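You operate a simulated robot arm through the tools that you are given. There is no shell and no other tool. Be economical: measure what you need, move in short steps, check, and stop when the job is done.

Carry out the task below with a simulated two-armed robot. There is one attempt and no reset: what you move stays moved.

JOB
Hold the waxed brown newel cap still and buff its top to a shine.
Fine: buff with the blue rag and put it back; lid back on the wax tin; stand the cap on the rag shelf once it shines. Set down upright: brown newel cap.
Where things are to end (x, y in the base frame): brown newel cap within 0.06 m of [-1.34, 0.75].
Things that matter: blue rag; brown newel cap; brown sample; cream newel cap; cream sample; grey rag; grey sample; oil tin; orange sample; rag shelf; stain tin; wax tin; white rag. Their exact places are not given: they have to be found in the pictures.

It is judged by the outcome, as a careful person would: the job done as asked, and still so three seconds after it is handed in. It fails if anything else is knocked over, pushed out of place, dropped, spilled or broken. Lids that push on must go on centred and level and be pressed home; caps that screw on are set level and turned clockwise until they are tight.

ROBOT AND FRAMES
Two 6-joint arms with two-finger parallel grippers on one trunk, on a base that drives. Base frame: it is fixed to the floor where the robot stands at the start and does not move with it; the origin is under the middle of the robot, x ahead of it, y to its left, z up; the surface under the hand at the start is at about z = 0.8. Units: m, rad, N and s.
The left shoulder is at the start at [-0.077, 0.177, 0.832], the right one opposite. With the tool pointing down near the work surface each hand reaches from about 0.1 to 0.72 m from the robot's upright axis, wherever it stands, measured 20 degrees to its own side. Places, roughly: cream newel cap [-1.25, 0.75, 1.5]; grey rag [-1.25, 0.5, 1.5]; grey sample [-1.25, 1, 0.75]; rag shelf [-1.4, 0.6, 1.4]. Payload 1.57 kg a hand.
The tool frame of a hand sits at the grasp point between the pads (the TCP): z along the fingers, y along the line on which they close. The tips reach 0.03 m beyond it. The gripper opens to 0.08 m. The fingers are 0.017 m wide and 0.012 m thick; the gripper's body (0.04 by 0.082 m) begins 0.08 m behind the TCP.
Orientation is that of the tool frame in the base frame, as a unit quaternion [w, x, y, z]. With the fingers straight down and closing along the base's y, the tool's x points along the base's -x, its y along +y and its z along -z.

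CONTROLS
- The arms move only by the tool servo_tool. It takes "left_steps", "right_steps" or both (then of equal length, played together; a hand with none holds still); each is a list of rows, each an object (a shift or turn left out is 0, a gripper value left out holds the last) with "slide": the shift along the tool's x, y, z in m, a list of three; "rotation": the turn, a rotation vector about the tool's x, y, z in rad, a list of three; "claw": the closure, from 0 (fully open) to 1 (shut). In form: [{"slide": [x, y, z], "rotation": [wx, wy, wz], "claw": claw}, ...]. A call has 1 to 10 rows; each row is the pose to reach, as a shift and turn from the pose commanded when the call began, along the tool's axes at that moment. A row lasts 0.2 s, in which the tool goes at most 0.05 m and 0.15 rad; a call with a longer step from one row to the next is refused whole, and so is a gripper value outside its range. A pose out of reach is approached as far as the arm can. The call stops where the force on the tool passes 40 N (or 10 N more than at its start, if that is more) or the arm is blocked; 0.2 s more then pass. Each finger travels about 0.072 m/s and halts on what it meets, pressing with about 27 N; the grip force reading is that of the motor and also rises with nothing between the fingers. The clock runs only during rows and for 0.2 s after the last one: add rows that repeat a pose to give the fingers time. It gives the time, the measured TCP pose, the force on the tool (base axes), the opening and the grip force at its end, in the units of the frame above (readings bear some noise), with the torque about the TCP (base axes, N m) and any sound that the robot's microphone picked up.
- Cameras (640 x 400 px; columns grow to the right, rows downward): "scene" is now at [0.0395, 0.0237, 1.5823]; the picture's right is [0.20, -0.98, 0.00], its down [-0.64, -0.13, -0.76] and it looks along [0.74, 0.15, -0.66] (base axes); focal length 286 px, centre (320, 200). "left" rides on the left gripper at [0.072, 0.007, -0.122] in its tool frame; the picture's right is [-0.09, 1.00, 0.00], its down [-0.84, -0.08, -0.54] and it looks along [-0.54, -0.05, 0.84] (tool axes); focal length 238 px, centre (320, 200). "right" rides on the right gripper at [0.072, -0.007, -0.122] in its tool frame; the picture's right is [0.09, 1.00, 0.00], its down [-0.84, 0.08, -0.54] and it looks along [-0.54, 0.05, 0.84] (tool axes); focal length 238 px, centre (320, 200).
- capture(camera): a new picture of that camera. No time passes.
- slide_trunk(by): slides the trunk up (or, below 0, down) by that many m; the arms and the scene camera ride with it, the base frame stays. It gives what a move gives, with no picture.
- drive_base(legs): drives the robot by 1 to 6 legs, each [ahead, left, turn to the left] in m, m and rad, along the robot's own axes; the way and the turn of a leg run together, so that a leg with both is an arc; at most 1.5 m and 3.142 rad a leg. The arms and the cameras ride along, it lands a little off, and it stops where it bumps. It gives what a move gives.
- aim_head(pan, tilt): turns the head with the scene camera to pan (to the left, within 2.496 rad either way) and tilt (down, from -0.506 to 1.204), counted from straight ahead of the robot. It gives what a move gives.
- locate(camera, pixels): for up to 12 pixels [column, row] of the newest picture of that camera ("zoom" is the newest enlarged one), the place [x, y, z] in the base frame of the surface seen there, good to about 0.003 m, but the place of the scene camera against the robot may be out by one fixed shift of up to 0.025 m in any direction. No time passes.
- close_up(camera, box): a new picture of the part [left, top, right, bottom] of that camera's present view, enlarged. No time passes.
- sign_off(): hands the job in; it is judged then, once.

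Go step by step. Measure first, check grasps and placings, and put right what went wrong. The budget is 80 turns and 78 pictures, counting those below and the enlarged ones. Unless the task says otherwise, let go and move clear before handing in, and close with one line.

The tools are called after ">>>" by a JSON object that holds its "method" and its "body". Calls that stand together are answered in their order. servo_tool: Moves the arms, as the interface text tells. Its arguments: {"type":"object","properties":{"left_steps":{"type":"array"},"right_steps":{"type":"array"}},"required":[]} The other tools are called the same way: slide_trunk (by) slides the trunk up or down; drive_base (legs) drives the base; aim_head (pan, tilt) turns the head that bears the scene camera; capture (camera) takes a picture; locate (camera, pixels) gives the place of the surface under pixels of a picture; close_up (camera, box) takes an enlarged picture of a part of a camera's view; sign_off () hands the job in.

At the start:

```text
clock: 0.0
left_eef_pos: [0.4623, 0.0974, 1.2191]
left_ee_rot: [0.0, 0.0, 1.0, 0.0]
left_contact_force: [0.1, -0.2, 0.7]
left_torque: [-0.01, -0.02, 0.01]
left_finger_gap: 0.0799
left_finger_force: 0.0
right_eef_pos: [0.4449, -0.2119, 1.1322]
right_ee_rot: [0.0, 0.0, 1.0, 0.0]
right_contact_force: [1.2, 0.2, -0.8]
right_torque: [0.0, -0.01, 0.0]
right_finger_gap: 0.0799
right_finger_force: 0.0
trunk travel left (down, up): [-0.275, 0.053]
robot x, y, heading: [-0.0023, 0.0034, 0.001]
head pan, tilt: [0.197, 0.714]
```

scene: 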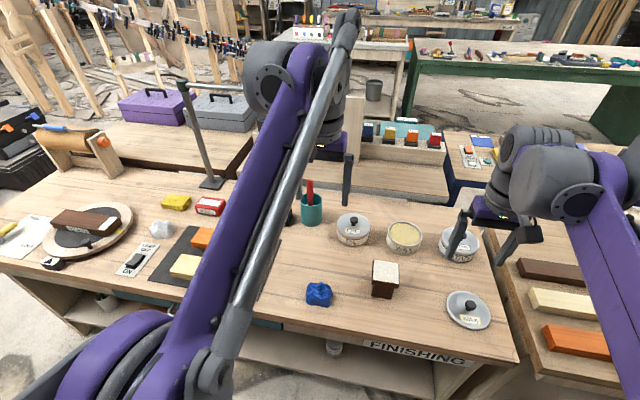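
right: 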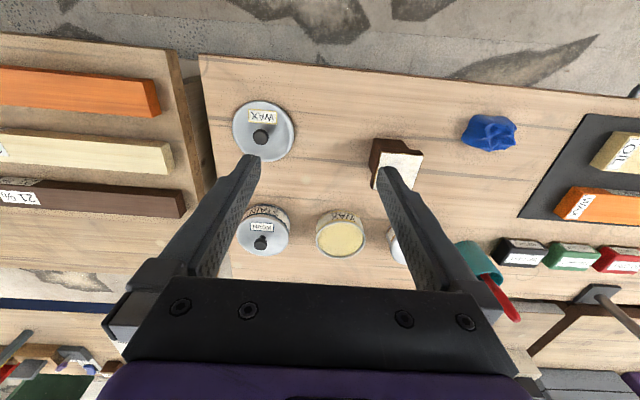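
left: 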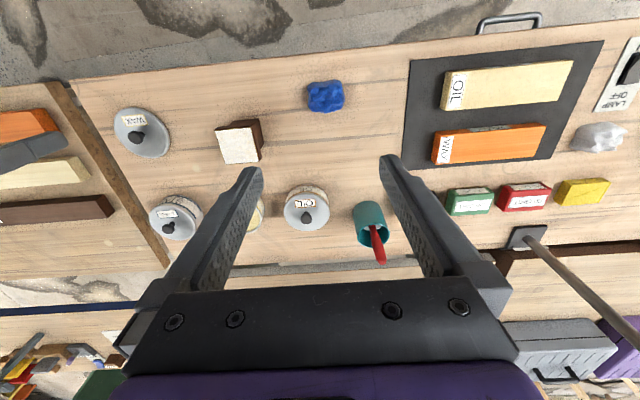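

The brown newel cap is near scene pixel (385,278), the blue rag at (319,293), the open wax tin at (404,236) and its lid at (468,310). I'll measure them from the scene and hand cameras.

>>> {"method": "close_up", "body": {"camera": "scene", "box": [280, 180, 520, 350]}}

>>> {"method": "locate", "body": {"camera": "left", "pixels": [[239, 145], [256, 145], [325, 96], [136, 137], [306, 217], [262, 215], [300, 130], [170, 227]]}}

>>> {"method": "locate", "body": {"camera": "right", "pixels": [[262, 136], [251, 148], [245, 130], [341, 236], [317, 236], [365, 236], [490, 132], [400, 165], [415, 180], [395, 148], [340, 130], [264, 240]]}}

>>> {"method": "locate", "body": {"camera": "scene", "pixels": [[385, 270], [383, 290], [319, 293], [468, 305], [404, 235], [430, 290], [353, 217]]}}

```text
2.35 times, centred on (400, 265) of scene
```

zoom: 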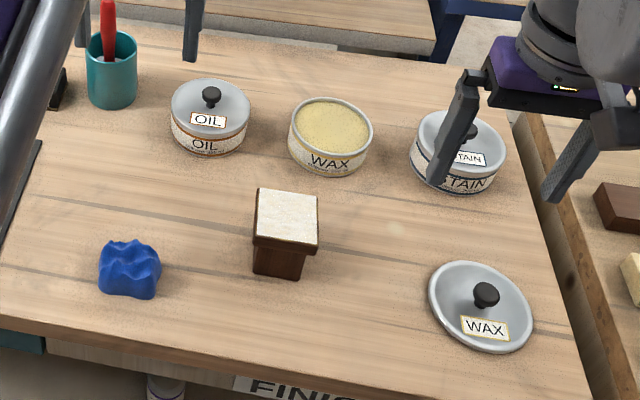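

```text
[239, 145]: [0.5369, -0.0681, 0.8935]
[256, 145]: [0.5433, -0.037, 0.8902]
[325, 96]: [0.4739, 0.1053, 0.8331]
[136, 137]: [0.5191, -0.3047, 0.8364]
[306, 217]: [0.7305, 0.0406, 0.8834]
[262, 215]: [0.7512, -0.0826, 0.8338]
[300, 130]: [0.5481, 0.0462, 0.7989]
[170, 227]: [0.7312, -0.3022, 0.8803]
```

```text
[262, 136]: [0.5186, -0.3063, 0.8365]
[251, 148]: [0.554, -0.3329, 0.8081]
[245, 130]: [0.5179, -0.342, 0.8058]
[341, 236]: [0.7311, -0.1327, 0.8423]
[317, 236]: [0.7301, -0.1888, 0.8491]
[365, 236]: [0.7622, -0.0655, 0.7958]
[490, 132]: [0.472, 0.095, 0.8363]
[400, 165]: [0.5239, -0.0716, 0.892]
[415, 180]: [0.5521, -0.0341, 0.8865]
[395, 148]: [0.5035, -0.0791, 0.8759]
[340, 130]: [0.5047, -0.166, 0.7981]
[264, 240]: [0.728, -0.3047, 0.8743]
```

```text
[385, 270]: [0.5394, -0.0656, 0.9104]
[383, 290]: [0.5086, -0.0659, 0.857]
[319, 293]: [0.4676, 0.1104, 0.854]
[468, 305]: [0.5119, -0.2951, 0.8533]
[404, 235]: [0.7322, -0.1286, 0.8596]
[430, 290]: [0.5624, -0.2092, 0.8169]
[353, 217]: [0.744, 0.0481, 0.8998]
```

The hand cameras agree: cap top at z≈0.89, rag at about (0.473,0.10), lid knob at (0.519,-0.306), tin at (0.731,-0.133). The scene camera reads about 0.018 high. I'll take enlarged views for the shapes.

>>> {"method": "close_up", "body": {"camera": "left", "box": [90, 60, 370, 235]}}

>>> {"method": "close_up", "body": {"camera": "right", "box": [220, 80, 540, 280]}}

```text
2.29 times, centred on (230, 148) of left
```

zoom: 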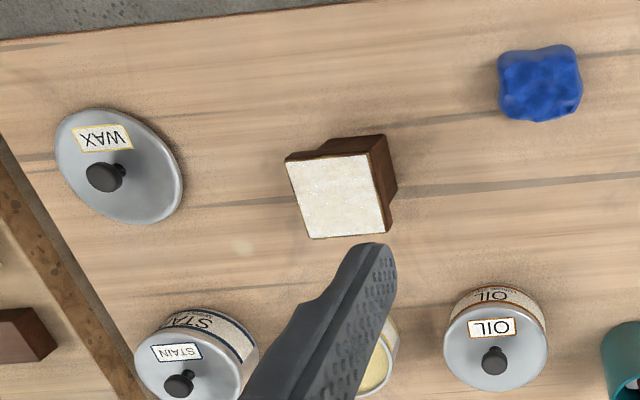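

```text
2.00 times, centred on (380, 180) of right
```

zoom: 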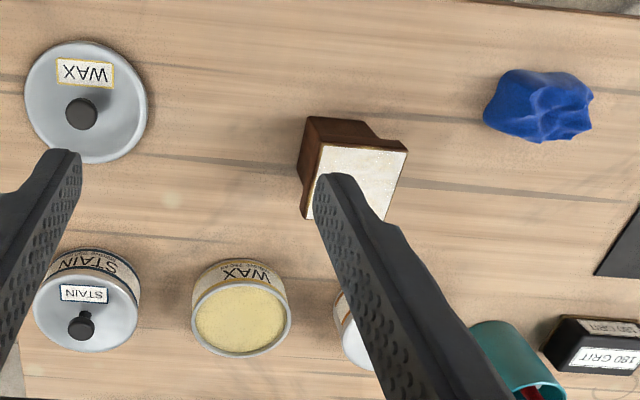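

The cap has a square plate overhanging a stem, with the white wax film on top. I'll measure its corners, the stem, the rag edges, the lid and the tin rim.

>>> {"method": "locate", "body": {"camera": "left", "pixels": [[217, 132], [251, 129], [259, 155], [227, 162], [245, 122], [262, 140], [257, 122], [309, 95], [343, 95], [325, 84], [326, 108], [116, 120]]}}

>>> {"method": "locate", "body": {"camera": "zoom", "pixels": [[240, 264], [240, 350], [194, 312], [289, 312], [240, 310], [82, 112], [82, 48], [28, 100], [145, 100], [340, 128], [487, 105], [590, 105]]}}

>>> {"method": "locate", "body": {"camera": "scene", "pixels": [[400, 352], [200, 300], [515, 355], [300, 325], [560, 380]]}}

```text
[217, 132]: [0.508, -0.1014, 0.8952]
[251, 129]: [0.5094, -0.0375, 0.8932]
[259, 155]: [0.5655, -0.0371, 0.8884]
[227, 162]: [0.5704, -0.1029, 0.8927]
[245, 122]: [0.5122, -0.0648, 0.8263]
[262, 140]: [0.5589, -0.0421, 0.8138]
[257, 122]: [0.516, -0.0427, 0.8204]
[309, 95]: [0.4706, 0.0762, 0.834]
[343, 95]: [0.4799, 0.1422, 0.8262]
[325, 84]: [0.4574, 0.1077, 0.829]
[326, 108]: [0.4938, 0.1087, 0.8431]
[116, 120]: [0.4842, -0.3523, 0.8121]
```

```text
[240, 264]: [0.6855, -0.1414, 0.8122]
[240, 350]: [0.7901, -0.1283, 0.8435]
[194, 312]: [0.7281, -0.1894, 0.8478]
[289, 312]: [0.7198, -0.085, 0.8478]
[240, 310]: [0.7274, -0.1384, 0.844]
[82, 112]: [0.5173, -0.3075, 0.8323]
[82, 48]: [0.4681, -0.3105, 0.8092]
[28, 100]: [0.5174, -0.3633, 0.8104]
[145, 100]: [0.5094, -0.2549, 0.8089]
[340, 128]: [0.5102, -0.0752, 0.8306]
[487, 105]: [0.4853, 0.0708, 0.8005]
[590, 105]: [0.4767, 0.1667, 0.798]
```

```text
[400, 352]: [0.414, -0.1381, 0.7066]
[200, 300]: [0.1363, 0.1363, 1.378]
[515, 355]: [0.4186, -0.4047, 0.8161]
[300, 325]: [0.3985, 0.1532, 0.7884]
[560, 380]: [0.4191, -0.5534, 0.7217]
```

The cap top is about 0.068 m square, centred at (0.538,-0.070) with z 0.893, and the stem is about 0.053 m wide. The table is at z≈0.798. The right hand will hold the stem from the front, tilted 60° from vertical. I'll tilt it now while the left hand lowers over the rag.

>>> {"method": "servo_tool", "body": {"left_steps": [{"slide": [0, 0.002, 0.03]}, {"slide": [-0.003, 0.004, 0.06]}, {"slide": [-0.006, 0.006, 0.1]}, {"slide": [-0.009, 0.008, 0.14]}, {"slide": [-0.012, 0.01, 0.18]}, {"slide": [-0.013, 0.01, 0.22]}, {"slide": [-0.013, 0.01, 0.25]}, {"slide": [-0.013, 0.01, 0.25]}], "right_steps": [{"rotation": [0, -0.14, 0]}, {"rotation": [0, -0.28, 0]}, {"rotation": [0, -0.42, 0]}, {"rotation": [0, -0.56, 0]}, {"rotation": [0, -0.7, 0]}, {"rotation": [0, -0.84, 0]}, {"rotation": [0, -0.95, 0]}, {"rotation": [0, -1.047, 0]}]}}

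>>> {"method": "capture", "body": {"camera": "left"}}

>>> {"method": "capture", "body": {"camera": "scene"}}

```text
clock: 1.8
left_eef_pos: [0.4747, 0.1075, 0.9706]
left_ee_rot: [0.0, -0.001, 1.0, 0.0]
left_contact_force: [-0.2, 1.3, 0.1]
left_torque: [0.02, 0.0, 0.02]
left_finger_gap: 0.08
left_finger_force: 0.0
right_eef_pos: [0.4446, -0.2117, 1.1327]
right_ee_rot: [0.5, -0.001, 0.866, 0.001]
right_contact_force: [-0.3, -0.5, -0.9]
right_torque: [0.01, -0.01, -0.01]
right_finger_gap: 0.08
right_finger_force: 0.1
trunk travel left (down, up): [-0.275, 0.053]
robot x, y, heading: [-0.0004, 0.0018, -0.001]
head pan, tilt: [0.197, 0.714]
```

```text
71 pictures are left
```

left: 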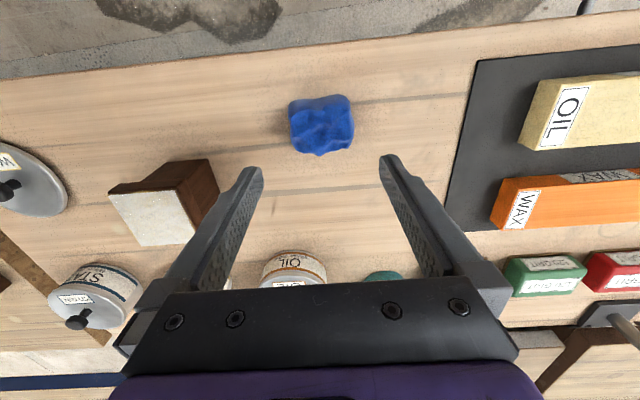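

```text
70 pictures are left
```

scene: 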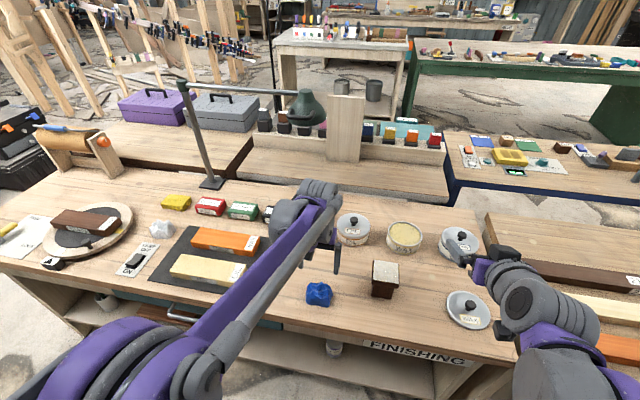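

Both moves worked. I'll measure the rag precisely, and the height of the left forearm to see whether the arms will clear each other.

>>> {"method": "locate", "body": {"camera": "left", "pixels": [[322, 98], [322, 125], [290, 125], [352, 125], [294, 108], [346, 100], [297, 148], [350, 143], [320, 153]]}}

>>> {"method": "locate", "body": {"camera": "scene", "pixels": [[240, 310], [280, 250], [320, 195], [200, 380], [300, 225]]}}

```text
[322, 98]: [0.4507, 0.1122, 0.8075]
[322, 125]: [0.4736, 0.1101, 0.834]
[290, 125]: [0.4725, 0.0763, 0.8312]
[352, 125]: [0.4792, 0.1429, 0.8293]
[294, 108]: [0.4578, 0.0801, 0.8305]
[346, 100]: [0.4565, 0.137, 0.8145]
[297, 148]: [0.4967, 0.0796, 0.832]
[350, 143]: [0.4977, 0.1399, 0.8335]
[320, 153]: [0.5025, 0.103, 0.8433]
```

```text
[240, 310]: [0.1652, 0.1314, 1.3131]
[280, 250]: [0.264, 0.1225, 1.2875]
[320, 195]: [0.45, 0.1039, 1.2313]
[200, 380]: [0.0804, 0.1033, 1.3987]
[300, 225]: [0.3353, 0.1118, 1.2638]
```

The left forearm is at z≈1.26, so it clears the right hand. The rag measures x 0.451–0.505, y 0.076–0.143, and its centre is (0.477,0.1095). The left hand goes down and grips it while the right hand moves to its pre-grasp in front of the cap.

>>> {"method": "servo_tool", "body": {"left_steps": [{"slide": [-0.002, 0.002, 0.03], "claw": 0}, {"slide": [-0.002, 0.002, 0.06]}, {"slide": [-0.002, 0.002, 0.09]}, {"slide": [-0.002, 0.002, 0.115]}, {"slide": [-0.002, 0.002, 0.1286]}, {"slide": [-0.002, 0.002, 0.1286]}, {"slide": [-0.002, 0.002, 0.1286], "claw": 1}, {"slide": [-0.002, 0.002, 0.1286], "claw": 1}, {"slide": [-0.002, 0.002, 0.1286], "claw": 1}], "right_steps": [{"slide": [0.03, 0.02, 0.016]}, {"slide": [0.062, 0.04, 0.034]}, {"slide": [0.094, 0.06, 0.051]}, {"slide": [0.126, 0.08, 0.068]}, {"slide": [0.158, 0.1, 0.085]}, {"slide": [0.19, 0.12, 0.102]}, {"slide": [0.2204, 0.1417, 0.1197]}, {"slide": [0.2204, 0.1417, 0.1197]}, {"slide": [0.2204, 0.1417, 0.1197]}]}}

>>> {"method": "capture", "body": {"camera": "right"}}

>>> {"method": "capture", "body": {"camera": "left"}}

```text
clock: 3.8
left_eef_pos: [0.478, 0.1086, 0.8425]
left_ee_rot: [0.001, -0.001, 1.0, 0.001]
left_contact_force: [1.0, 0.9, -0.7]
left_torque: [-0.01, 0.0, -0.02]
left_finger_gap: 0.0741
left_finger_force: 26.8
right_eef_pos: [0.4407, -0.0691, 0.8816]
right_ee_rot: [0.5, 0.001, 0.866, -0.001]
right_contact_force: [-0.8, 0.2, -0.5]
right_torque: [0.01, -0.01, 0.02]
right_finger_gap: 0.0801
right_finger_force: 0.1
trunk travel left (down, up): [-0.275, 0.053]
robot x, y, heading: [0.0013, -0.001, 0.0]
head pan, tilt: [0.197, 0.714]
```

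```text
69 pictures are left
```

right: 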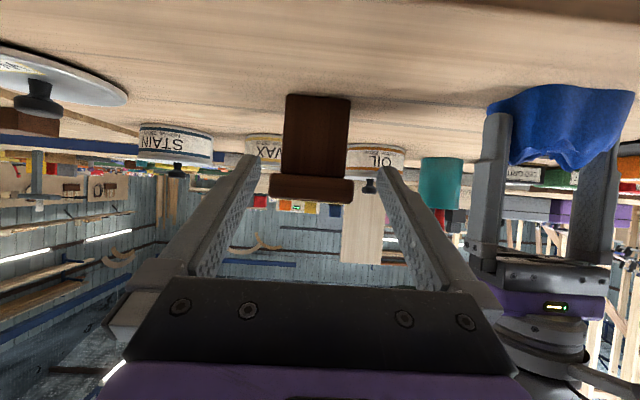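

```text
68 pictures are left
```

left: 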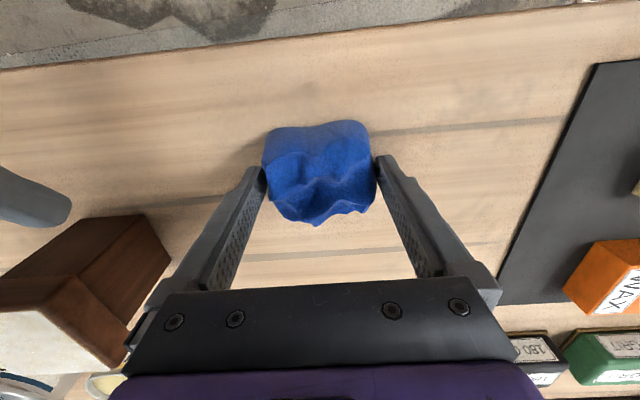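

The rag is gripped at a gap of 0.074. In the right picture the stem (columns 284–350) is centred between the fingers. I'll measure the stem and plate before going in.

>>> {"method": "locate", "body": {"camera": "right", "pixels": [[288, 130], [347, 130], [317, 130], [317, 172], [317, 182], [317, 200], [273, 190], [352, 190], [317, 98]]}}

```text
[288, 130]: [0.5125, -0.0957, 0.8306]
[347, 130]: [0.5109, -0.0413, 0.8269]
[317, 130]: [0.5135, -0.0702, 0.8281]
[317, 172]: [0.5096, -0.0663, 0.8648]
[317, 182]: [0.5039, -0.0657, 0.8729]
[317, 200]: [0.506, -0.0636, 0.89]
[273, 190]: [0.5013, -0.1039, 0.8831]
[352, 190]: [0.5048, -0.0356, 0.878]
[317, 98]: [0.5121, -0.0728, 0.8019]
```

The stem spans y -0.098 to -0.040 with its front at x 0.512, and the plate's underside is at z 0.869. The right hand moves in 0.10 m along its axis and closes, while the left lifts the rag.

>>> {"method": "servo_tool", "body": {"right_steps": [{"slide": [0, 0, 0.03], "claw": 0}, {"slide": [0, 0, 0.06]}, {"slide": [0, 0, 0.085]}, {"slide": [0, 0, 0.1]}, {"slide": [0, 0, 0.1]}, {"slide": [0, 0, 0.1], "claw": 1}, {"slide": [0, 0, 0.1], "claw": 1}, {"slide": [0, 0, 0.1], "claw": 1}], "left_steps": [{"slide": [0, 0, -0.03], "claw": 1}, {"slide": [0, 0, -0.07]}, {"slide": [0, 0, -0.11]}, {"slide": [0, 0, -0.14]}, {"slide": [0, 0, -0.15]}, {"slide": [0, 0, -0.15]}, {"slide": [0, 0, -0.15]}, {"slide": [0, 0, -0.15]}]}}

>>> {"method": "capture", "body": {"camera": "right"}}

>>> {"method": "capture", "body": {"camera": "scene"}}

>>> {"method": "capture", "body": {"camera": "left"}}

```text
clock: 5.6
left_eef_pos: [0.4795, 0.1099, 0.9938]
left_ee_rot: [0.0, 0.001, 1.0, -0.001]
left_contact_force: [-0.7, 0.4, -0.3]
left_torque: [0.03, -0.02, -0.05]
left_finger_gap: 0.0741
left_finger_force: 27.4
right_eef_pos: [0.525, -0.071, 0.8321]
right_ee_rot: [0.5, 0.0, 0.866, 0.0]
right_contact_force: [-0.2, -0.4, -0.2]
right_torque: [-0.07, -0.05, -0.02]
right_finger_gap: 0.0578
right_finger_force: 27.7
trunk travel left (down, up): [-0.275, 0.053]
robot x, y, heading: [-0.0011, -0.0007, 0.005]
head pan, tilt: [0.197, 0.714]
```

```text
67 pictures are left
```

right: 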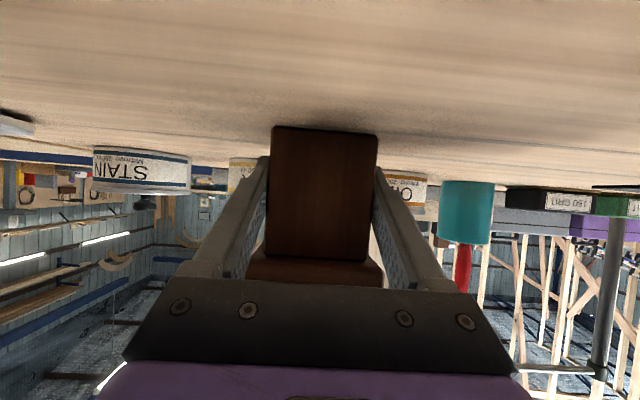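

```text
66 pictures are left
```

scene: 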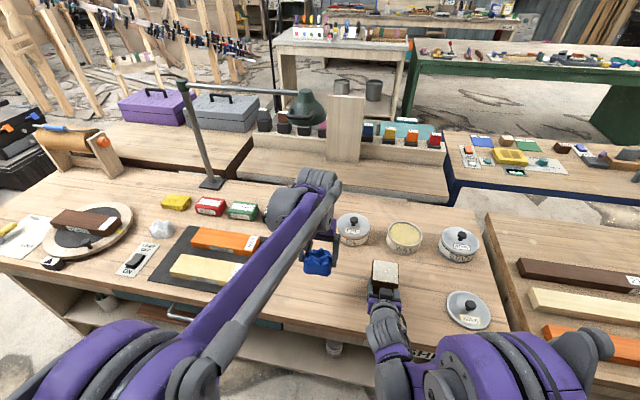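

```text
65 pictures are left
```

left: 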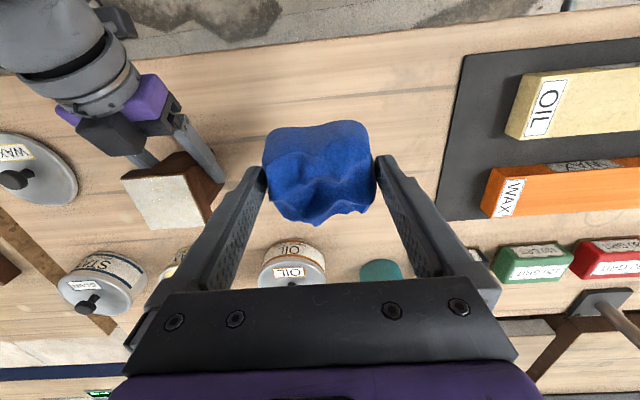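

The cap is held at a gap of 0.058 and the rag is up. The left hand now moves over the cap at its current height and then lowers to just above contact.

>>> {"method": "servo_tool", "body": {"left_steps": [{"slide": [-0.012, -0.04, 0], "claw": 1}, {"slide": [-0.025, -0.08, 0]}, {"slide": [-0.038, -0.12, 0]}, {"slide": [-0.05, -0.155, 0]}, {"slide": [-0.0585, -0.18, 0]}, {"slide": [-0.0585, -0.18, 0.03]}, {"slide": [-0.0585, -0.18, 0.05]}, {"slide": [-0.0585, -0.18, 0.05]}]}}

>>> {"method": "capture", "body": {"camera": "left"}}

>>> {"method": "capture", "body": {"camera": "scene"}}

```text
clock: 7.4
left_eef_pos: [0.536, -0.0707, 0.9408]
left_ee_rot: [0.0, -0.001, 1.0, 0.0]
left_contact_force: [-0.1, -0.2, -0.7]
left_torque: [0.0, -0.03, 0.01]
left_finger_gap: 0.074
left_finger_force: 26.7
right_eef_pos: [0.5265, -0.071, 0.8324]
right_ee_rot: [0.5, -0.001, 0.866, 0.0]
right_contact_force: [-0.8, 1.4, -0.4]
right_torque: [-0.06, -0.01, -0.01]
right_finger_gap: 0.058
right_finger_force: 27.3
trunk travel left (down, up): [-0.275, 0.053]
robot x, y, heading: [0.001, -0.0013, -0.002]
head pan, tilt: [0.197, 0.714]
```

```text
64 pictures are left
```

left: 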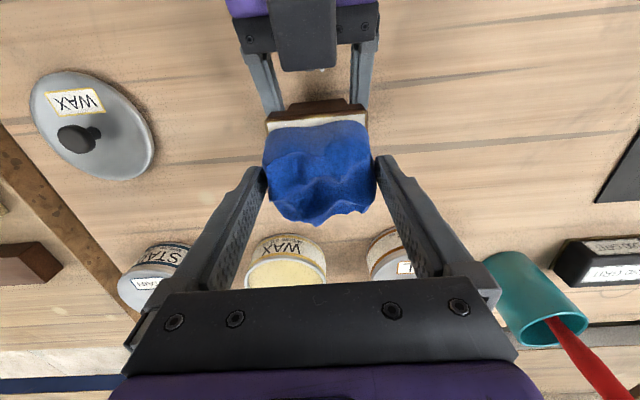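

```text
63 pictures are left
```

scene: 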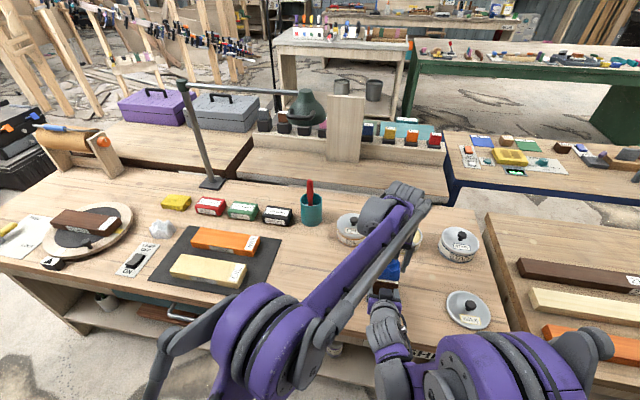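

The rag sits over the cap, with a few millimetres to go. I'll press down gently in small steps and watch the force.

>>> {"method": "servo_tool", "body": {"left_steps": [{"slide": [0, 0, 0.002], "claw": 1}, {"slide": [0, 0, 0.004]}, {"slide": [0, 0, 0.006]}, {"slide": [0, 0, 0.006]}]}}

```text
clock: 8.4
left_eef_pos: [0.5351, -0.0707, 0.9342]
left_ee_rot: [0.0, 0.0, 1.0, 0.0]
left_contact_force: [-0.5, 1.4, 10.4]
left_torque: [0.11, 0.02, 0.01]
left_finger_gap: 0.0741
left_finger_force: 26.8
right_eef_pos: [0.5249, -0.0712, 0.8335]
right_ee_rot: [0.499, 0.0, 0.867, 0.0]
right_contact_force: [1.2, 0.3, -6.3]
right_torque: [-0.03, -0.15, 0.02]
right_finger_gap: 0.0578
right_finger_force: 26.4
trunk travel left (down, up): [-0.275, 0.053]
robot x, y, heading: [-0.0026, 0.0014, 0.001]
head pan, tilt: [0.197, 0.714]
```

Contact is at 10 N. I'll start buffing with strokes in x and y.

>>> {"method": "servo_tool", "body": {"left_steps": [{"slide": [0.018, 0, 0], "claw": 1}, {"slide": [-0.018, 0, 0]}, {"slide": [0.018, 0.015, 0]}, {"slide": [-0.018, 0.015, 0]}, {"slide": [0.018, -0.015, 0]}, {"slide": [-0.018, -0.015, 0]}, {"slide": [0, 0.018, 0]}, {"slide": [0, -0.018, 0]}, {"slide": [0, 0.018, 0]}, {"slide": [0, 0, 0]}]}}

>>> {"method": "servo_tool", "body": {"left_steps": [{"slide": [0.02, 0, 0], "claw": 1}, {"slide": [-0.02, 0, 0]}, {"slide": [0.02, 0.02, 0]}, {"slide": [-0.02, 0.02, 0]}, {"slide": [0.02, -0.02, 0]}, {"slide": [-0.02, -0.02, 0]}, {"slide": [0, 0.02, 0]}, {"slide": [0, -0.02, 0]}, {"slide": [0, 0.02, 0]}, {"slide": [0, 0, 0]}]}}

>>> {"method": "servo_tool", "body": {"left_steps": [{"slide": [0, 0, -0.04], "claw": 1}, {"slide": [0, 0.04, -0.06]}, {"slide": [0, 0.08, -0.06]}, {"slide": [0, 0.12, -0.06]}, {"slide": [0.02, 0.16, -0.06]}, {"slide": [0.04, 0.18, -0.06]}]}}

>>> {"method": "capture", "body": {"camera": "left"}}

>>> {"method": "close_up", "body": {"camera": "scene", "box": [320, 220, 480, 320]}}

```text
clock: 10.6
left_eef_pos: [0.536, -0.0725, 0.9356]
left_ee_rot: [0.0, 0.0, 1.0, 0.001]
left_contact_force: [0.3, 0.0, -0.6]
left_torque: [0.03, 0.01, 0.0]
left_finger_gap: 0.0739
left_finger_force: 27.3
right_eef_pos: [0.5261, -0.0712, 0.8339]
right_ee_rot: [0.5, 0.0, 0.866, 0.0]
right_contact_force: [1.4, 0.7, 2.6]
right_torque: [-0.01, -0.18, 0.09]
right_finger_gap: 0.058
right_finger_force: 27.0
trunk travel left (down, up): [-0.275, 0.053]
robot x, y, heading: [-0.0035, 0.0018, 0.001]
head pan, tilt: [0.197, 0.714]
```

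```text
refused: row 5 steps farther than a row can; nothing moved
```

```text
clock: 12.0
left_eef_pos: [0.4983, 0.1116, 0.9936]
left_ee_rot: [0.0, 0.0, 1.0, 0.0]
left_contact_force: [-0.3, -0.8, 0.3]
left_torque: [0.0, -0.02, 0.02]
left_finger_gap: 0.074
left_finger_force: 26.4
right_eef_pos: [0.5251, -0.0717, 0.8326]
right_ee_rot: [0.5, 0.0, 0.866, 0.0]
right_contact_force: [-1.3, 0.4, 2.3]
right_torque: [0.1, -0.14, 0.04]
right_finger_gap: 0.0579
right_finger_force: 27.2
trunk travel left (down, up): [-0.275, 0.053]
robot x, y, heading: [-0.0014, -0.0, -0.002]
head pan, tilt: [0.197, 0.714]
```

```text
62 pictures are left
```

left: 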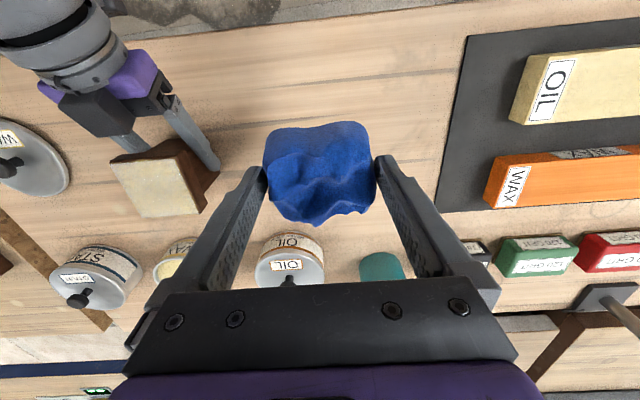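

```text
4.00 times, centred on (400, 270) of scene
```

zoom: 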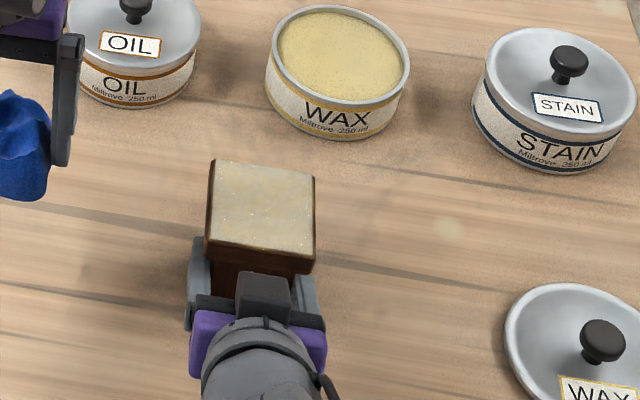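

The film has dulled but it is still there, and contact went light by the end of the strokes. I'll go back and press a bit harder.

>>> {"method": "servo_tool", "body": {"left_steps": [{"slide": [-0.01, -0.04, 0], "claw": 1}, {"slide": [-0.02, -0.08, 0]}, {"slide": [-0.03, -0.12, 0]}, {"slide": [-0.039, -0.16, 0]}, {"slide": [-0.039, -0.181, 0.02]}, {"slide": [-0.039, -0.181, 0.05]}, {"slide": [-0.039, -0.181, 0.06]}, {"slide": [-0.039, -0.181, 0.062]}, {"slide": [-0.039, -0.181, 0.062]}]}}

```text
clock: 13.8
left_eef_pos: [0.5341, -0.0717, 0.9346]
left_ee_rot: [0.001, 0.0, 1.0, -0.001]
left_contact_force: [1.3, -0.9, 11.2]
left_torque: [0.1, -0.09, 0.01]
left_finger_gap: 0.0737
left_finger_force: 26.6
right_eef_pos: [0.5263, -0.0697, 0.8335]
right_ee_rot: [0.5, 0.001, 0.866, -0.001]
right_contact_force: [2.0, -1.3, 7.4]
right_torque: [0.07, 0.19, -0.06]
right_finger_gap: 0.0578
right_finger_force: 27.2
trunk travel left (down, up): [-0.275, 0.053]
robot x, y, heading: [-0.0014, -0.0028, -0.001]
head pan, tilt: [0.197, 0.714]
stopped in row 8 (left hand): the force on the tool passed its limit at 45 N (the readings are from after the stop); the commanded pose is now the measured one
```

It was a stiff contact, which settled at 11 N. I'll stroke from here, with an extra 0.5 mm of press.

>>> {"method": "servo_tool", "body": {"left_steps": [{"slide": [0.018, 0, 0], "claw": 1}, {"slide": [-0.018, 0, 0.0005]}, {"slide": [0.018, 0.012, 0.0005]}, {"slide": [-0.018, 0.012, 0.0005]}, {"slide": [0.018, -0.012, 0.0005]}, {"slide": [-0.018, -0.012, 0.0005]}, {"slide": [0, 0.018, 0.0005]}, {"slide": [0, -0.018, 0.0005]}, {"slide": [0, 0.018, 0.0005]}, {"slide": [0, 0, 0.0005]}]}}

>>> {"method": "servo_tool", "body": {"left_steps": [{"slide": [0.018, 0, 0.0005], "claw": 1}, {"slide": [-0.018, 0, 0.0005]}, {"slide": [0.018, 0.012, 0.0005]}, {"slide": [-0.018, 0.012, 0.0005]}, {"slide": [0.018, -0.012, 0.0005]}, {"slide": [-0.018, -0.012, 0.0005]}, {"slide": [0, 0.018, 0.0005]}, {"slide": [0, -0.018, 0.0005]}, {"slide": [0, 0.018, 0.0005]}, {"slide": [0, 0, 0.0005]}]}}

>>> {"method": "capture", "body": {"camera": "left"}}

```text
clock: 14.4
left_eef_pos: [0.5474, -0.0746, 0.9361]
left_ee_rot: [0.0, 0.0, 1.0, -0.001]
left_contact_force: [1.1, 0.6, 14.5]
left_torque: [0.05, -0.19, 0.02]
left_finger_gap: 0.0737
left_finger_force: 27.0
right_eef_pos: [0.5248, -0.0722, 0.8327]
right_ee_rot: [0.5, 0.0, 0.866, -0.001]
right_contact_force: [0.7, -2.6, 8.0]
right_torque: [-0.01, -0.47, 0.05]
right_finger_gap: 0.0578
right_finger_force: 27.3
trunk travel left (down, up): [-0.275, 0.053]
robot x, y, heading: [0.0006, -0.0005, -0.003]
head pan, tilt: [0.197, 0.714]
stopped in row 3 (left hand): the force on the tool passed its limit at 46 N (the readings are from after the stop); the commanded pose is now the measured one
```

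```text
clock: 15.2
left_eef_pos: [0.5429, -0.0668, 0.9346]
left_ee_rot: [0.001, 0.0, 1.0, -0.002]
left_contact_force: [-3.7, 0.6, 13.2]
left_torque: [0.02, 0.06, 0.01]
left_finger_gap: 0.0741
left_finger_force: 26.9
right_eef_pos: [0.5238, -0.0706, 0.8331]
right_ee_rot: [0.5, 0.0, 0.866, 0.0]
right_contact_force: [1.1, -1.6, 12.6]
right_torque: [0.09, 0.71, -0.13]
right_finger_gap: 0.0577
right_finger_force: 27.4
trunk travel left (down, up): [-0.275, 0.053]
robot x, y, heading: [-0.0004, -0.0011, -0.0]
head pan, tilt: [0.197, 0.714]
stopped in row 3 (left hand): the force on the tool passed its limit at 45 N (the readings are from after the stop); the commanded pose is now the measured one
```

```text
60 pictures are left
```

left: 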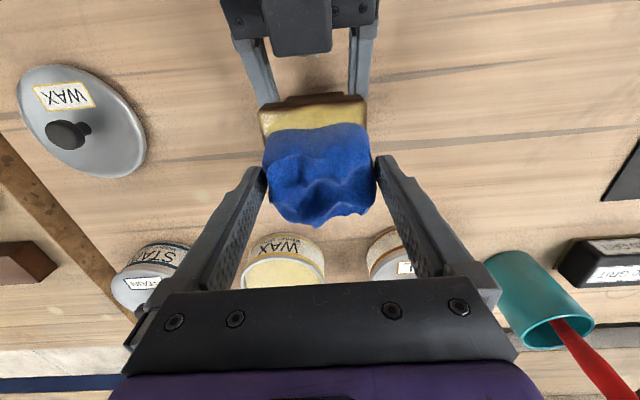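

The film is thinning and has turned honey-yellow at (315,115). The fast strokes overloaded, so I'll ease off slightly and use slower ones.

>>> {"method": "servo_tool", "body": {"left_steps": [{"slide": [0.005, -0.003, -0.001], "claw": 1}, {"slide": [0.023, -0.003, -0.001]}, {"slide": [0.005, -0.003, -0.001]}, {"slide": [-0.013, -0.003, -0.001]}, {"slide": [-0.013, 0.009, -0.001]}, {"slide": [0.005, 0.009, -0.001]}, {"slide": [0.023, 0.009, -0.001]}, {"slide": [0.023, -0.015, -0.001]}, {"slide": [0.005, -0.015, -0.001]}, {"slide": [-0.013, -0.015, -0.001]}]}}

```text
clock: 17.4
left_eef_pos: [0.5581, -0.085, 0.9342]
left_ee_rot: [0.001, 0.001, 1.0, -0.002]
left_contact_force: [-0.4, -0.1, 0.0]
left_torque: [0.02, 0.04, -0.02]
left_finger_gap: 0.0746
left_finger_force: 26.5
right_eef_pos: [0.5244, -0.0706, 0.8324]
right_ee_rot: [0.5, -0.001, 0.866, 0.0]
right_contact_force: [-2.3, -1.8, 14.9]
right_torque: [-0.29, -0.41, 0.03]
right_finger_gap: 0.0576
right_finger_force: 26.7
trunk travel left (down, up): [-0.275, 0.053]
robot x, y, heading: [-0.0009, -0.0019, 0.004]
head pan, tilt: [0.197, 0.714]
```

The left contact force has dropped to zero while the right hand carries 15 N. I'll lift clear and look at the cap.

>>> {"method": "servo_tool", "body": {"left_steps": [{"slide": [0, 0, -0.04], "claw": 1}, {"slide": [0, 0.04, -0.06]}, {"slide": [0, 0.08, -0.06]}, {"slide": [0, 0.12, -0.06]}, {"slide": [0.02, 0.16, -0.06]}, {"slide": [0.04, 0.19, -0.06]}, {"slide": [0.04, 0.19, -0.06]}]}}

>>> {"method": "capture", "body": {"camera": "left"}}

>>> {"method": "capture", "body": {"camera": "right"}}

>>> {"method": "close_up", "body": {"camera": "scene", "box": [320, 220, 480, 320]}}

```text
clock: 19.0
left_eef_pos: [0.5167, 0.1071, 0.9931]
left_ee_rot: [0.002, 0.001, 1.0, -0.002]
left_contact_force: [1.0, 0.3, 0.1]
left_torque: [0.02, -0.02, -0.01]
left_finger_gap: 0.0742
left_finger_force: 27.2
right_eef_pos: [0.5252, -0.0701, 0.8328]
right_ee_rot: [0.498, 0.0, 0.867, 0.0]
right_contact_force: [-3.5, -1.4, 13.4]
right_torque: [-0.11, -0.49, -0.02]
right_finger_gap: 0.0577
right_finger_force: 27.2
trunk travel left (down, up): [-0.275, 0.053]
robot x, y, heading: [0.0008, -0.0043, -0.002]
head pan, tilt: [0.197, 0.714]
```

```text
59 pictures are left
```

left: 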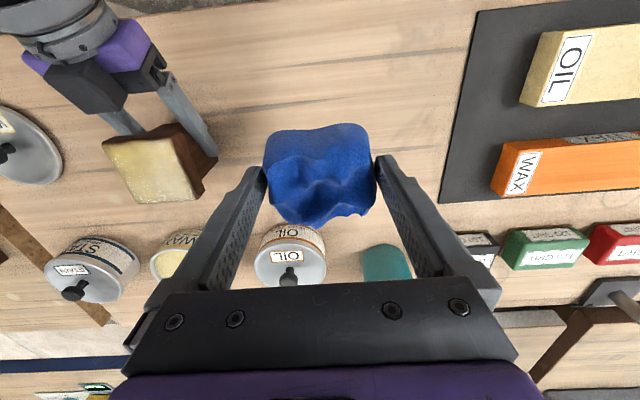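

```text
58 pictures are left
```

right: 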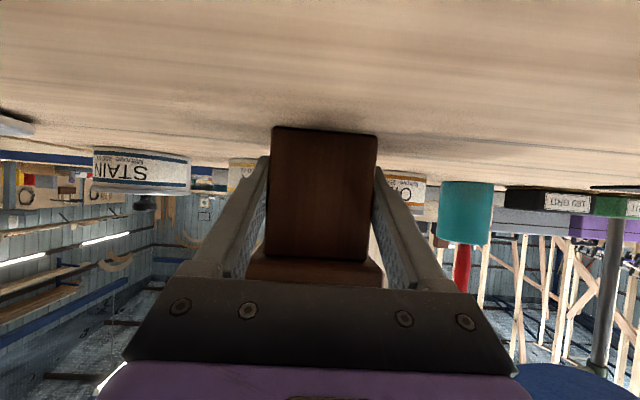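

```text
4.00 times, centred on (400, 270) of scene
```

zoom: 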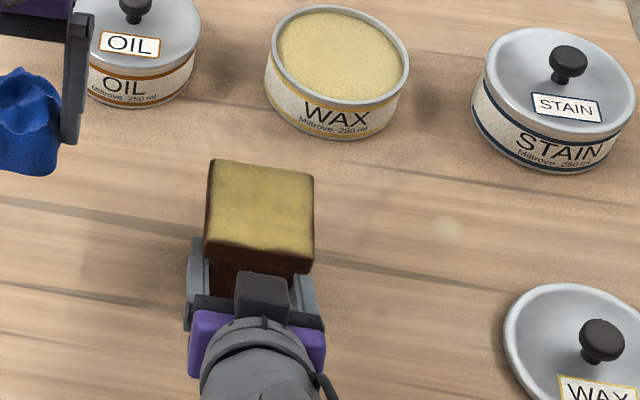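

The top is going from chalky to golden, so the buffing works. I'll go back for another pass and press gently.

>>> {"method": "servo_tool", "body": {"left_steps": [{"slide": [-0.01, -0.04, 0], "claw": 1}, {"slide": [-0.02, -0.08, 0]}, {"slide": [-0.021, -0.12, 0]}, {"slide": [-0.021, -0.16, 0]}, {"slide": [-0.021, -0.177, 0.02]}, {"slide": [-0.021, -0.177, 0.05]}, {"slide": [-0.021, -0.177, 0.0585]}, {"slide": [-0.021, -0.177, 0.0595]}, {"slide": [-0.021, -0.177, 0.0605]}, {"slide": [-0.021, -0.177, 0.0605]}]}}

```text
clock: 21.2
left_eef_pos: [0.5383, -0.0713, 0.9351]
left_ee_rot: [0.002, 0.001, 1.0, -0.002]
left_contact_force: [0.3, 0.3, -0.5]
left_torque: [0.0, 0.01, 0.0]
left_finger_gap: 0.074
left_finger_force: 27.0
right_eef_pos: [0.5243, -0.069, 0.8319]
right_ee_rot: [0.499, 0.001, 0.867, 0.0]
right_contact_force: [-2.4, -0.5, 13.8]
right_torque: [-0.07, -0.26, -0.04]
right_finger_gap: 0.0579
right_finger_force: 27.4
trunk travel left (down, up): [-0.275, 0.053]
robot x, y, heading: [0.0016, -0.001, -0.001]
head pan, tilt: [0.197, 0.714]
```

>>> {"method": "servo_tool", "body": {"left_steps": [{"slide": [0, 0, 0.001], "claw": 1}, {"slide": [0, 0, 0.002]}, {"slide": [0, 0, 0.003]}, {"slide": [0, 0, 0.003]}]}}

```text
clock: 22.2
left_eef_pos: [0.5382, -0.0703, 0.9338]
left_ee_rot: [0.004, 0.001, 1.0, -0.002]
left_contact_force: [-0.1, 1.2, 13.5]
left_torque: [0.17, -0.18, 0.02]
left_finger_gap: 0.074
left_finger_force: 27.3
right_eef_pos: [0.5251, -0.0714, 0.8326]
right_ee_rot: [0.499, 0.0, 0.867, 0.0]
right_contact_force: [0.4, -0.7, 9.7]
right_torque: [0.01, 0.17, -0.02]
right_finger_gap: 0.0578
right_finger_force: 26.4
trunk travel left (down, up): [-0.275, 0.053]
robot x, y, heading: [0.0001, 0.0031, -0.001]
head pan, tilt: [0.197, 0.714]
stopped in row 4 (left hand): the force on the tool passed its limit at 41 N (the readings are from after the stop); the commanded pose is now the measured one
```

Contact holds at 13 N. I'll make slow strokes with no extra press.

>>> {"method": "servo_tool", "body": {"left_steps": [{"slide": [0.018, 0, 0], "claw": 1}, {"slide": [0, 0, 0]}, {"slide": [-0.018, 0, 0]}, {"slide": [0, 0, 0]}, {"slide": [0.018, 0, 0]}, {"slide": [0.018, 0.012, 0]}, {"slide": [0, 0.012, 0]}, {"slide": [-0.018, 0.012, 0]}, {"slide": [-0.01, 0, 0]}, {"slide": [0, 0, 0]}]}}

>>> {"method": "servo_tool", "body": {"left_steps": [{"slide": [0, 0.014, 0], "claw": 1}, {"slide": [0, 0, 0]}, {"slide": [0, -0.014, 0]}, {"slide": [0.018, -0.014, 0]}, {"slide": [0, -0.014, 0]}, {"slide": [-0.018, -0.014, 0]}, {"slide": [-0.018, 0, 0]}, {"slide": [-0.018, 0.014, 0]}, {"slide": [0, 0.014, 0]}, {"slide": [0, 0, 0]}]}}

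>>> {"method": "capture", "body": {"camera": "left"}}

```text
clock: 23.2
left_eef_pos: [0.5502, -0.0694, 0.9339]
left_ee_rot: [0.007, 0.001, 1.0, -0.002]
left_contact_force: [0.3, -0.8, 14.7]
left_torque: [-0.1, -0.01, -0.02]
left_finger_gap: 0.0744
left_finger_force: 27.5
right_eef_pos: [0.5252, -0.071, 0.8324]
right_ee_rot: [0.5, -0.001, 0.866, 0.001]
right_contact_force: [3.4, -2.1, 11.6]
right_torque: [0.12, 0.56, 0.1]
right_finger_gap: 0.0578
right_finger_force: 26.7
trunk travel left (down, up): [-0.275, 0.053]
robot x, y, heading: [-0.0024, 0.0005, 0.005]
head pan, tilt: [0.197, 0.714]
stopped in row 4 (left hand): the force on the tool passed its limit at 44 N (the readings are from after the stop); the commanded pose is now the measured one
```

```text
clock: 25.4
left_eef_pos: [0.5517, -0.0669, 0.9332]
left_ee_rot: [0.006, 0.0, 1.0, -0.002]
left_contact_force: [-1.5, 7.6, 15.3]
left_torque: [0.08, -0.31, 0.18]
left_finger_gap: 0.0743
left_finger_force: 26.8
right_eef_pos: [0.5241, -0.0713, 0.8312]
right_ee_rot: [0.499, 0.001, 0.867, 0.0]
right_contact_force: [0.3, -4.3, 6.8]
right_torque: [0.39, 0.29, -0.25]
right_finger_gap: 0.0579
right_finger_force: 27.5
trunk travel left (down, up): [-0.275, 0.053]
robot x, y, heading: [-0.0005, 0.0004, -0.001]
head pan, tilt: [0.197, 0.714]
```

```text
56 pictures are left
```

left: 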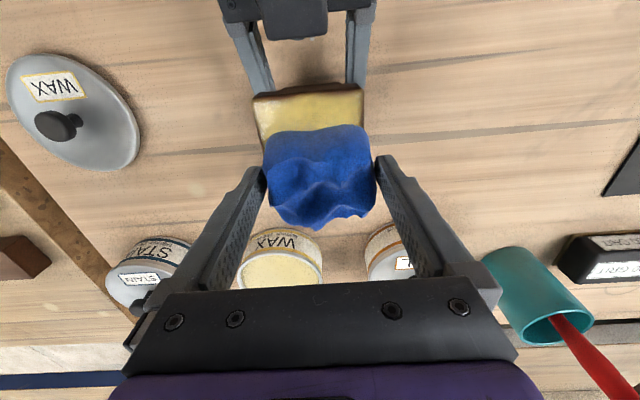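

It is still going well, with the force steady near 15 N. I'll do more slow strokes, recentred toward the robot.

>>> {"method": "servo_tool", "body": {"left_steps": [{"slide": [0.012, -0.003, 0], "claw": 1}, {"slide": [0.028, -0.003, 0]}, {"slide": [0.028, 0.009, 0]}, {"slide": [0.012, 0.009, 0]}, {"slide": [-0.002, 0.009, 0]}, {"slide": [0.012, -0.003, 0]}, {"slide": [0.028, -0.015, 0]}, {"slide": [0.012, -0.015, 0]}, {"slide": [-0.002, -0.015, 0]}, {"slide": [0.012, -0.003, 0]}]}}

>>> {"method": "servo_tool", "body": {"left_steps": [{"slide": [0.014, 0, 0], "claw": 1}, {"slide": [0, 0, 0]}, {"slide": [-0.014, 0, 0]}, {"slide": [0, 0, 0]}, {"slide": [0, 0.014, 0]}, {"slide": [0, 0, 0]}, {"slide": [0, -0.014, 0]}, {"slide": [0.014, -0.014, 0]}, {"slide": [0.014, 0, 0]}, {"slide": [0, 0, 0]}]}}

>>> {"method": "servo_tool", "body": {"left_steps": [{"slide": [0, 0, -0.04], "claw": 1}, {"slide": [0, 0.04, -0.06]}, {"slide": [0, 0.08, -0.06]}, {"slide": [0, 0.12, -0.06]}, {"slide": [0, 0.16, -0.06]}, {"slide": [0, 0.18, -0.06]}, {"slide": [0, 0.18, -0.06]}]}}

>>> {"method": "close_up", "body": {"camera": "scene", "box": [320, 220, 480, 320]}}

```text
clock: 27.6
left_eef_pos: [0.541, -0.0723, 0.9357]
left_ee_rot: [0.007, 0.0, 1.0, -0.002]
left_contact_force: [0.0, -1.2, 0.1]
left_torque: [0.01, -0.05, -0.05]
left_finger_gap: 0.074
left_finger_force: 26.9
right_eef_pos: [0.5268, -0.0714, 0.8322]
right_ee_rot: [0.5, 0.0, 0.866, 0.0]
right_contact_force: [-2.4, 0.3, 12.1]
right_torque: [0.14, -0.35, -0.06]
right_finger_gap: 0.0579
right_finger_force: 26.9
trunk travel left (down, up): [-0.275, 0.053]
robot x, y, heading: [-0.0003, -0.0005, 0.002]
head pan, tilt: [0.197, 0.714]
```

```text
clock: 29.3
left_eef_pos: [0.5367, -0.0819, 0.9328]
left_ee_rot: [0.009, -0.001, 1.0, -0.001]
left_contact_force: [0.7, 1.6, 14.4]
left_torque: [0.3, -0.12, -0.01]
left_finger_gap: 0.0743
left_finger_force: 27.3
right_eef_pos: [0.5256, -0.0697, 0.8327]
right_ee_rot: [0.499, 0.001, 0.867, -0.001]
right_contact_force: [2.3, 0.0, 9.8]
right_torque: [-0.17, 0.48, 0.05]
right_finger_gap: 0.0575
right_finger_force: 26.8
trunk travel left (down, up): [-0.275, 0.053]
robot x, y, heading: [-0.0, 0.0003, -0.003]
head pan, tilt: [0.197, 0.714]
stopped in row 8 (left hand): the force on the tool passed its limit at 42 N (the readings are from after the stop); the commanded pose is now the measured one
```

```text
clock: 30.9
left_eef_pos: [0.5332, 0.0985, 0.9905]
left_ee_rot: [0.009, 0.0, 1.0, -0.002]
left_contact_force: [-1.1, -0.6, 0.2]
left_torque: [-0.01, 0.03, -0.01]
left_finger_gap: 0.074
left_finger_force: 27.2
right_eef_pos: [0.5245, -0.0713, 0.8301]
right_ee_rot: [0.498, 0.001, 0.867, -0.001]
right_contact_force: [2.1, 3.8, 20.4]
right_torque: [0.1, -0.27, 0.06]
right_finger_gap: 0.0577
right_finger_force: 27.0
trunk travel left (down, up): [-0.275, 0.053]
robot x, y, heading: [0.0013, 0.0002, -0.002]
head pan, tilt: [0.197, 0.714]
```

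```text
4.00 times, centred on (400, 270) of scene
```

zoom: 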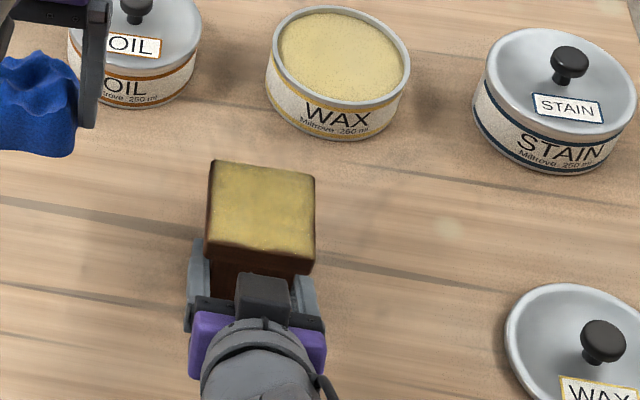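

The top is evenly gold now but not clearly glossy. I'll relax the right hand's preload and straighten the left hand's slight tilt. Then I'll buff with a lighter, steadier contact.

>>> {"method": "servo_tool", "body": {"left_steps": [{"slide": [-0.005, -0.04, 0], "rotation": [-0.004, 0.018, 0], "claw": 1}, {"slide": [-0.005, -0.08, 0], "rotation": [-0.004, 0.018, 0]}, {"slide": [-0.005, -0.12, 0], "rotation": [-0.004, 0.018, 0]}, {"slide": [-0.005, -0.155, 0], "rotation": [-0.004, 0.018, 0]}, {"slide": [-0.005, -0.1685, 0.02], "rotation": [-0.004, 0.018, 0]}, {"slide": [-0.005, -0.1685, 0.045], "rotation": [-0.004, 0.018, 0]}, {"slide": [-0.005, -0.1685, 0.053], "rotation": [-0.004, 0.018, 0]}, {"slide": [-0.005, -0.1685, 0.055], "rotation": [-0.004, 0.018, 0]}, {"slide": [-0.005, -0.1685, 0.056], "rotation": [-0.004, 0.018, 0]}, {"slide": [-0.005, -0.1685, 0.056], "rotation": [-0.004, 0.018, 0]}], "right_steps": [{"slide": [-0.0006, 0, -0.00035], "claw": 1}, {"slide": [-0.0006, 0, -0.00035]}, {"slide": [-0.0006, 0, -0.00035]}, {"slide": [-0.0006, 0, -0.00035]}, {"slide": [-0.0006, 0, -0.00035]}, {"slide": [-0.0006, 0, -0.00035]}, {"slide": [-0.0006, 0, -0.00035]}, {"slide": [-0.0006, 0, -0.00035]}, {"slide": [-0.0006, 0, -0.00035]}, {"slide": [-0.0006, 0, -0.00035]}]}}

>>> {"method": "servo_tool", "body": {"left_steps": [{"slide": [0, 0, 0.0005], "claw": 1}, {"slide": [0, 0, 0.001]}, {"slide": [0, 0, 0.001]}]}}

```text
clock: 33.1
left_eef_pos: [0.5426, -0.0708, 0.9363]
left_ee_rot: [0.0, 0.0, 1.0, 0.001]
left_contact_force: [0.4, -0.4, 0.1]
left_torque: [-0.03, -0.01, 0.0]
left_finger_gap: 0.074
left_finger_force: 27.4
right_eef_pos: [0.5255, -0.0707, 0.8323]
right_ee_rot: [0.498, 0.001, 0.867, -0.001]
right_contact_force: [-2.4, -0.3, 3.3]
right_torque: [-0.06, -0.09, -0.02]
right_finger_gap: 0.0575
right_finger_force: 26.5
trunk travel left (down, up): [-0.275, 0.053]
robot x, y, heading: [0.0011, 0.0021, 0.0]
head pan, tilt: [0.197, 0.714]
```

```text
clock: 33.9
left_eef_pos: [0.5408, -0.0712, 0.934]
left_ee_rot: [0.0, 0.0, 1.0, 0.0]
left_contact_force: [0.0, 0.0, 0.4]
left_torque: [0.0, 0.02, -0.03]
left_finger_gap: 0.0741
left_finger_force: 26.4
right_eef_pos: [0.5256, -0.0715, 0.8315]
right_ee_rot: [0.498, 0.001, 0.867, -0.001]
right_contact_force: [-1.7, -1.1, 2.9]
right_torque: [-0.07, -0.07, -0.06]
right_finger_gap: 0.0578
right_finger_force: 27.1
trunk travel left (down, up): [-0.275, 0.053]
robot x, y, heading: [0.0035, 0.0029, 0.006]
head pan, tilt: [0.197, 0.714]
```

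>>> {"method": "servo_tool", "body": {"left_steps": [{"slide": [0, 0, 0.0005], "claw": 1}, {"slide": [0, 0, 0.001]}, {"slide": [0, 0, 0.001]}]}}

```text
clock: 34.7
left_eef_pos: [0.5411, -0.0714, 0.9329]
left_ee_rot: [0.0, -0.001, 1.0, 0.0]
left_contact_force: [4.3, -3.1, 19.5]
left_torque: [0.09, -0.77, -0.1]
left_finger_gap: 0.0741
left_finger_force: 27.3
right_eef_pos: [0.5248, -0.0712, 0.8314]
right_ee_rot: [0.497, 0.002, 0.868, -0.002]
right_contact_force: [-0.8, 1.0, -5.6]
right_torque: [-0.33, 0.04, 0.08]
right_finger_gap: 0.0575
right_finger_force: 27.1
trunk travel left (down, up): [-0.275, 0.053]
robot x, y, heading: [0.0018, 0.0027, -0.003]
head pan, tilt: [0.197, 0.714]
```

Contact is at 19 N. I'll back off 0.3 mm and stroke in a slow loop over the whole top.

>>> {"method": "servo_tool", "body": {"left_steps": [{"slide": [0.012, 0, -0.0003], "claw": 1}, {"slide": [0.022, 0, -0.0003]}, {"slide": [0.01, 0.01, -0.0003]}, {"slide": [-0.004, 0.012, -0.0003]}, {"slide": [-0.014, 0, -0.0003]}, {"slide": [-0.004, -0.01, -0.0003]}, {"slide": [0.01, -0.012, -0.0003]}, {"slide": [0.022, -0.005, -0.0003]}, {"slide": [0.012, 0, -0.0003]}, {"slide": [0, 0, -0.0003]}]}}

>>> {"method": "servo_tool", "body": {"left_steps": [{"slide": [0.012, 0, 0], "claw": 1}, {"slide": [0.022, 0, 0]}, {"slide": [0.01, 0.01, 0]}, {"slide": [-0.004, 0.012, 0]}, {"slide": [-0.014, 0, 0]}, {"slide": [-0.004, -0.01, 0]}, {"slide": [0.01, -0.012, 0]}, {"slide": [0.022, -0.005, 0]}, {"slide": [0.012, 0, 0]}, {"slide": [0, 0, 0]}]}}

>>> {"method": "servo_tool", "body": {"left_steps": [{"slide": [0.012, 0, 0], "claw": 1}, {"slide": [0.022, 0, 0]}, {"slide": [0.01, 0.01, 0]}, {"slide": [-0.004, 0.012, 0]}, {"slide": [-0.014, 0, 0]}, {"slide": [-0.004, -0.01, 0]}, {"slide": [0.01, -0.012, 0]}, {"slide": [0.022, -0.005, 0]}, {"slide": [0.012, 0, 0]}, {"slide": [0, 0, 0]}]}}

>>> {"method": "capture", "body": {"camera": "left"}}

```text
clock: 36.9
left_eef_pos: [0.5387, -0.0695, 0.9337]
left_ee_rot: [-0.001, -0.001, 1.0, 0.001]
left_contact_force: [-7.3, 0.5, 15.6]
left_torque: [0.11, 0.02, 0.02]
left_finger_gap: 0.074
left_finger_force: 27.1
right_eef_pos: [0.5252, -0.0703, 0.8321]
right_ee_rot: [0.498, 0.0, 0.867, -0.001]
right_contact_force: [7.7, 3.3, -7.4]
right_torque: [0.05, 0.69, 0.09]
right_finger_gap: 0.0575
right_finger_force: 27.0
trunk travel left (down, up): [-0.275, 0.053]
robot x, y, heading: [-0.0009, -0.0043, -0.002]
head pan, tilt: [0.197, 0.714]
```

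```text
clock: 39.1
left_eef_pos: [0.5396, -0.0697, 0.9331]
left_ee_rot: [0.0, -0.001, 1.0, 0.001]
left_contact_force: [-0.8, -0.3, 0.3]
left_torque: [0.03, 0.02, 0.03]
left_finger_gap: 0.0739
left_finger_force: 27.0
right_eef_pos: [0.5251, -0.0703, 0.8311]
right_ee_rot: [0.498, 0.001, 0.867, -0.001]
right_contact_force: [-1.0, -0.2, 1.8]
right_torque: [0.06, -0.04, 0.02]
right_finger_gap: 0.0579
right_finger_force: 27.2
trunk travel left (down, up): [-0.275, 0.053]
robot x, y, heading: [0.0015, -0.0032, -0.003]
head pan, tilt: [0.197, 0.714]
```

```text
clock: 41.3
left_eef_pos: [0.5432, -0.0698, 0.9351]
left_ee_rot: [0.001, -0.001, 1.0, 0.001]
left_contact_force: [-0.1, -1.4, -0.3]
left_torque: [0.01, 0.0, -0.03]
left_finger_gap: 0.0739
left_finger_force: 26.4
right_eef_pos: [0.5251, -0.07, 0.831]
right_ee_rot: [0.497, 0.0, 0.868, 0.0]
right_contact_force: [-1.1, 0.7, 3.1]
right_torque: [0.09, -0.15, 0.04]
right_finger_gap: 0.0579
right_finger_force: 27.2
trunk travel left (down, up): [-0.275, 0.053]
robot x, y, heading: [-0.0005, -0.0021, -0.003]
head pan, tilt: [0.197, 0.714]
```

```text
54 pictures are left
```

left: 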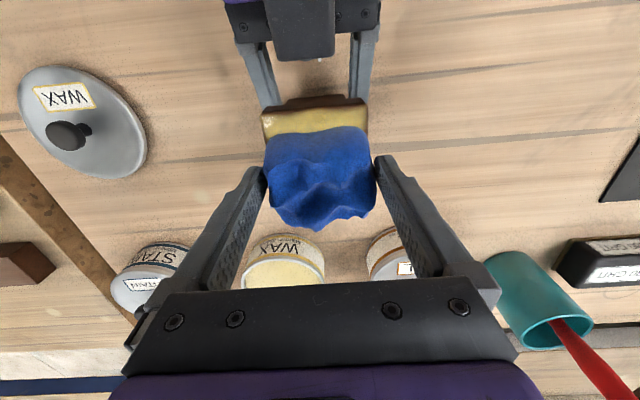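

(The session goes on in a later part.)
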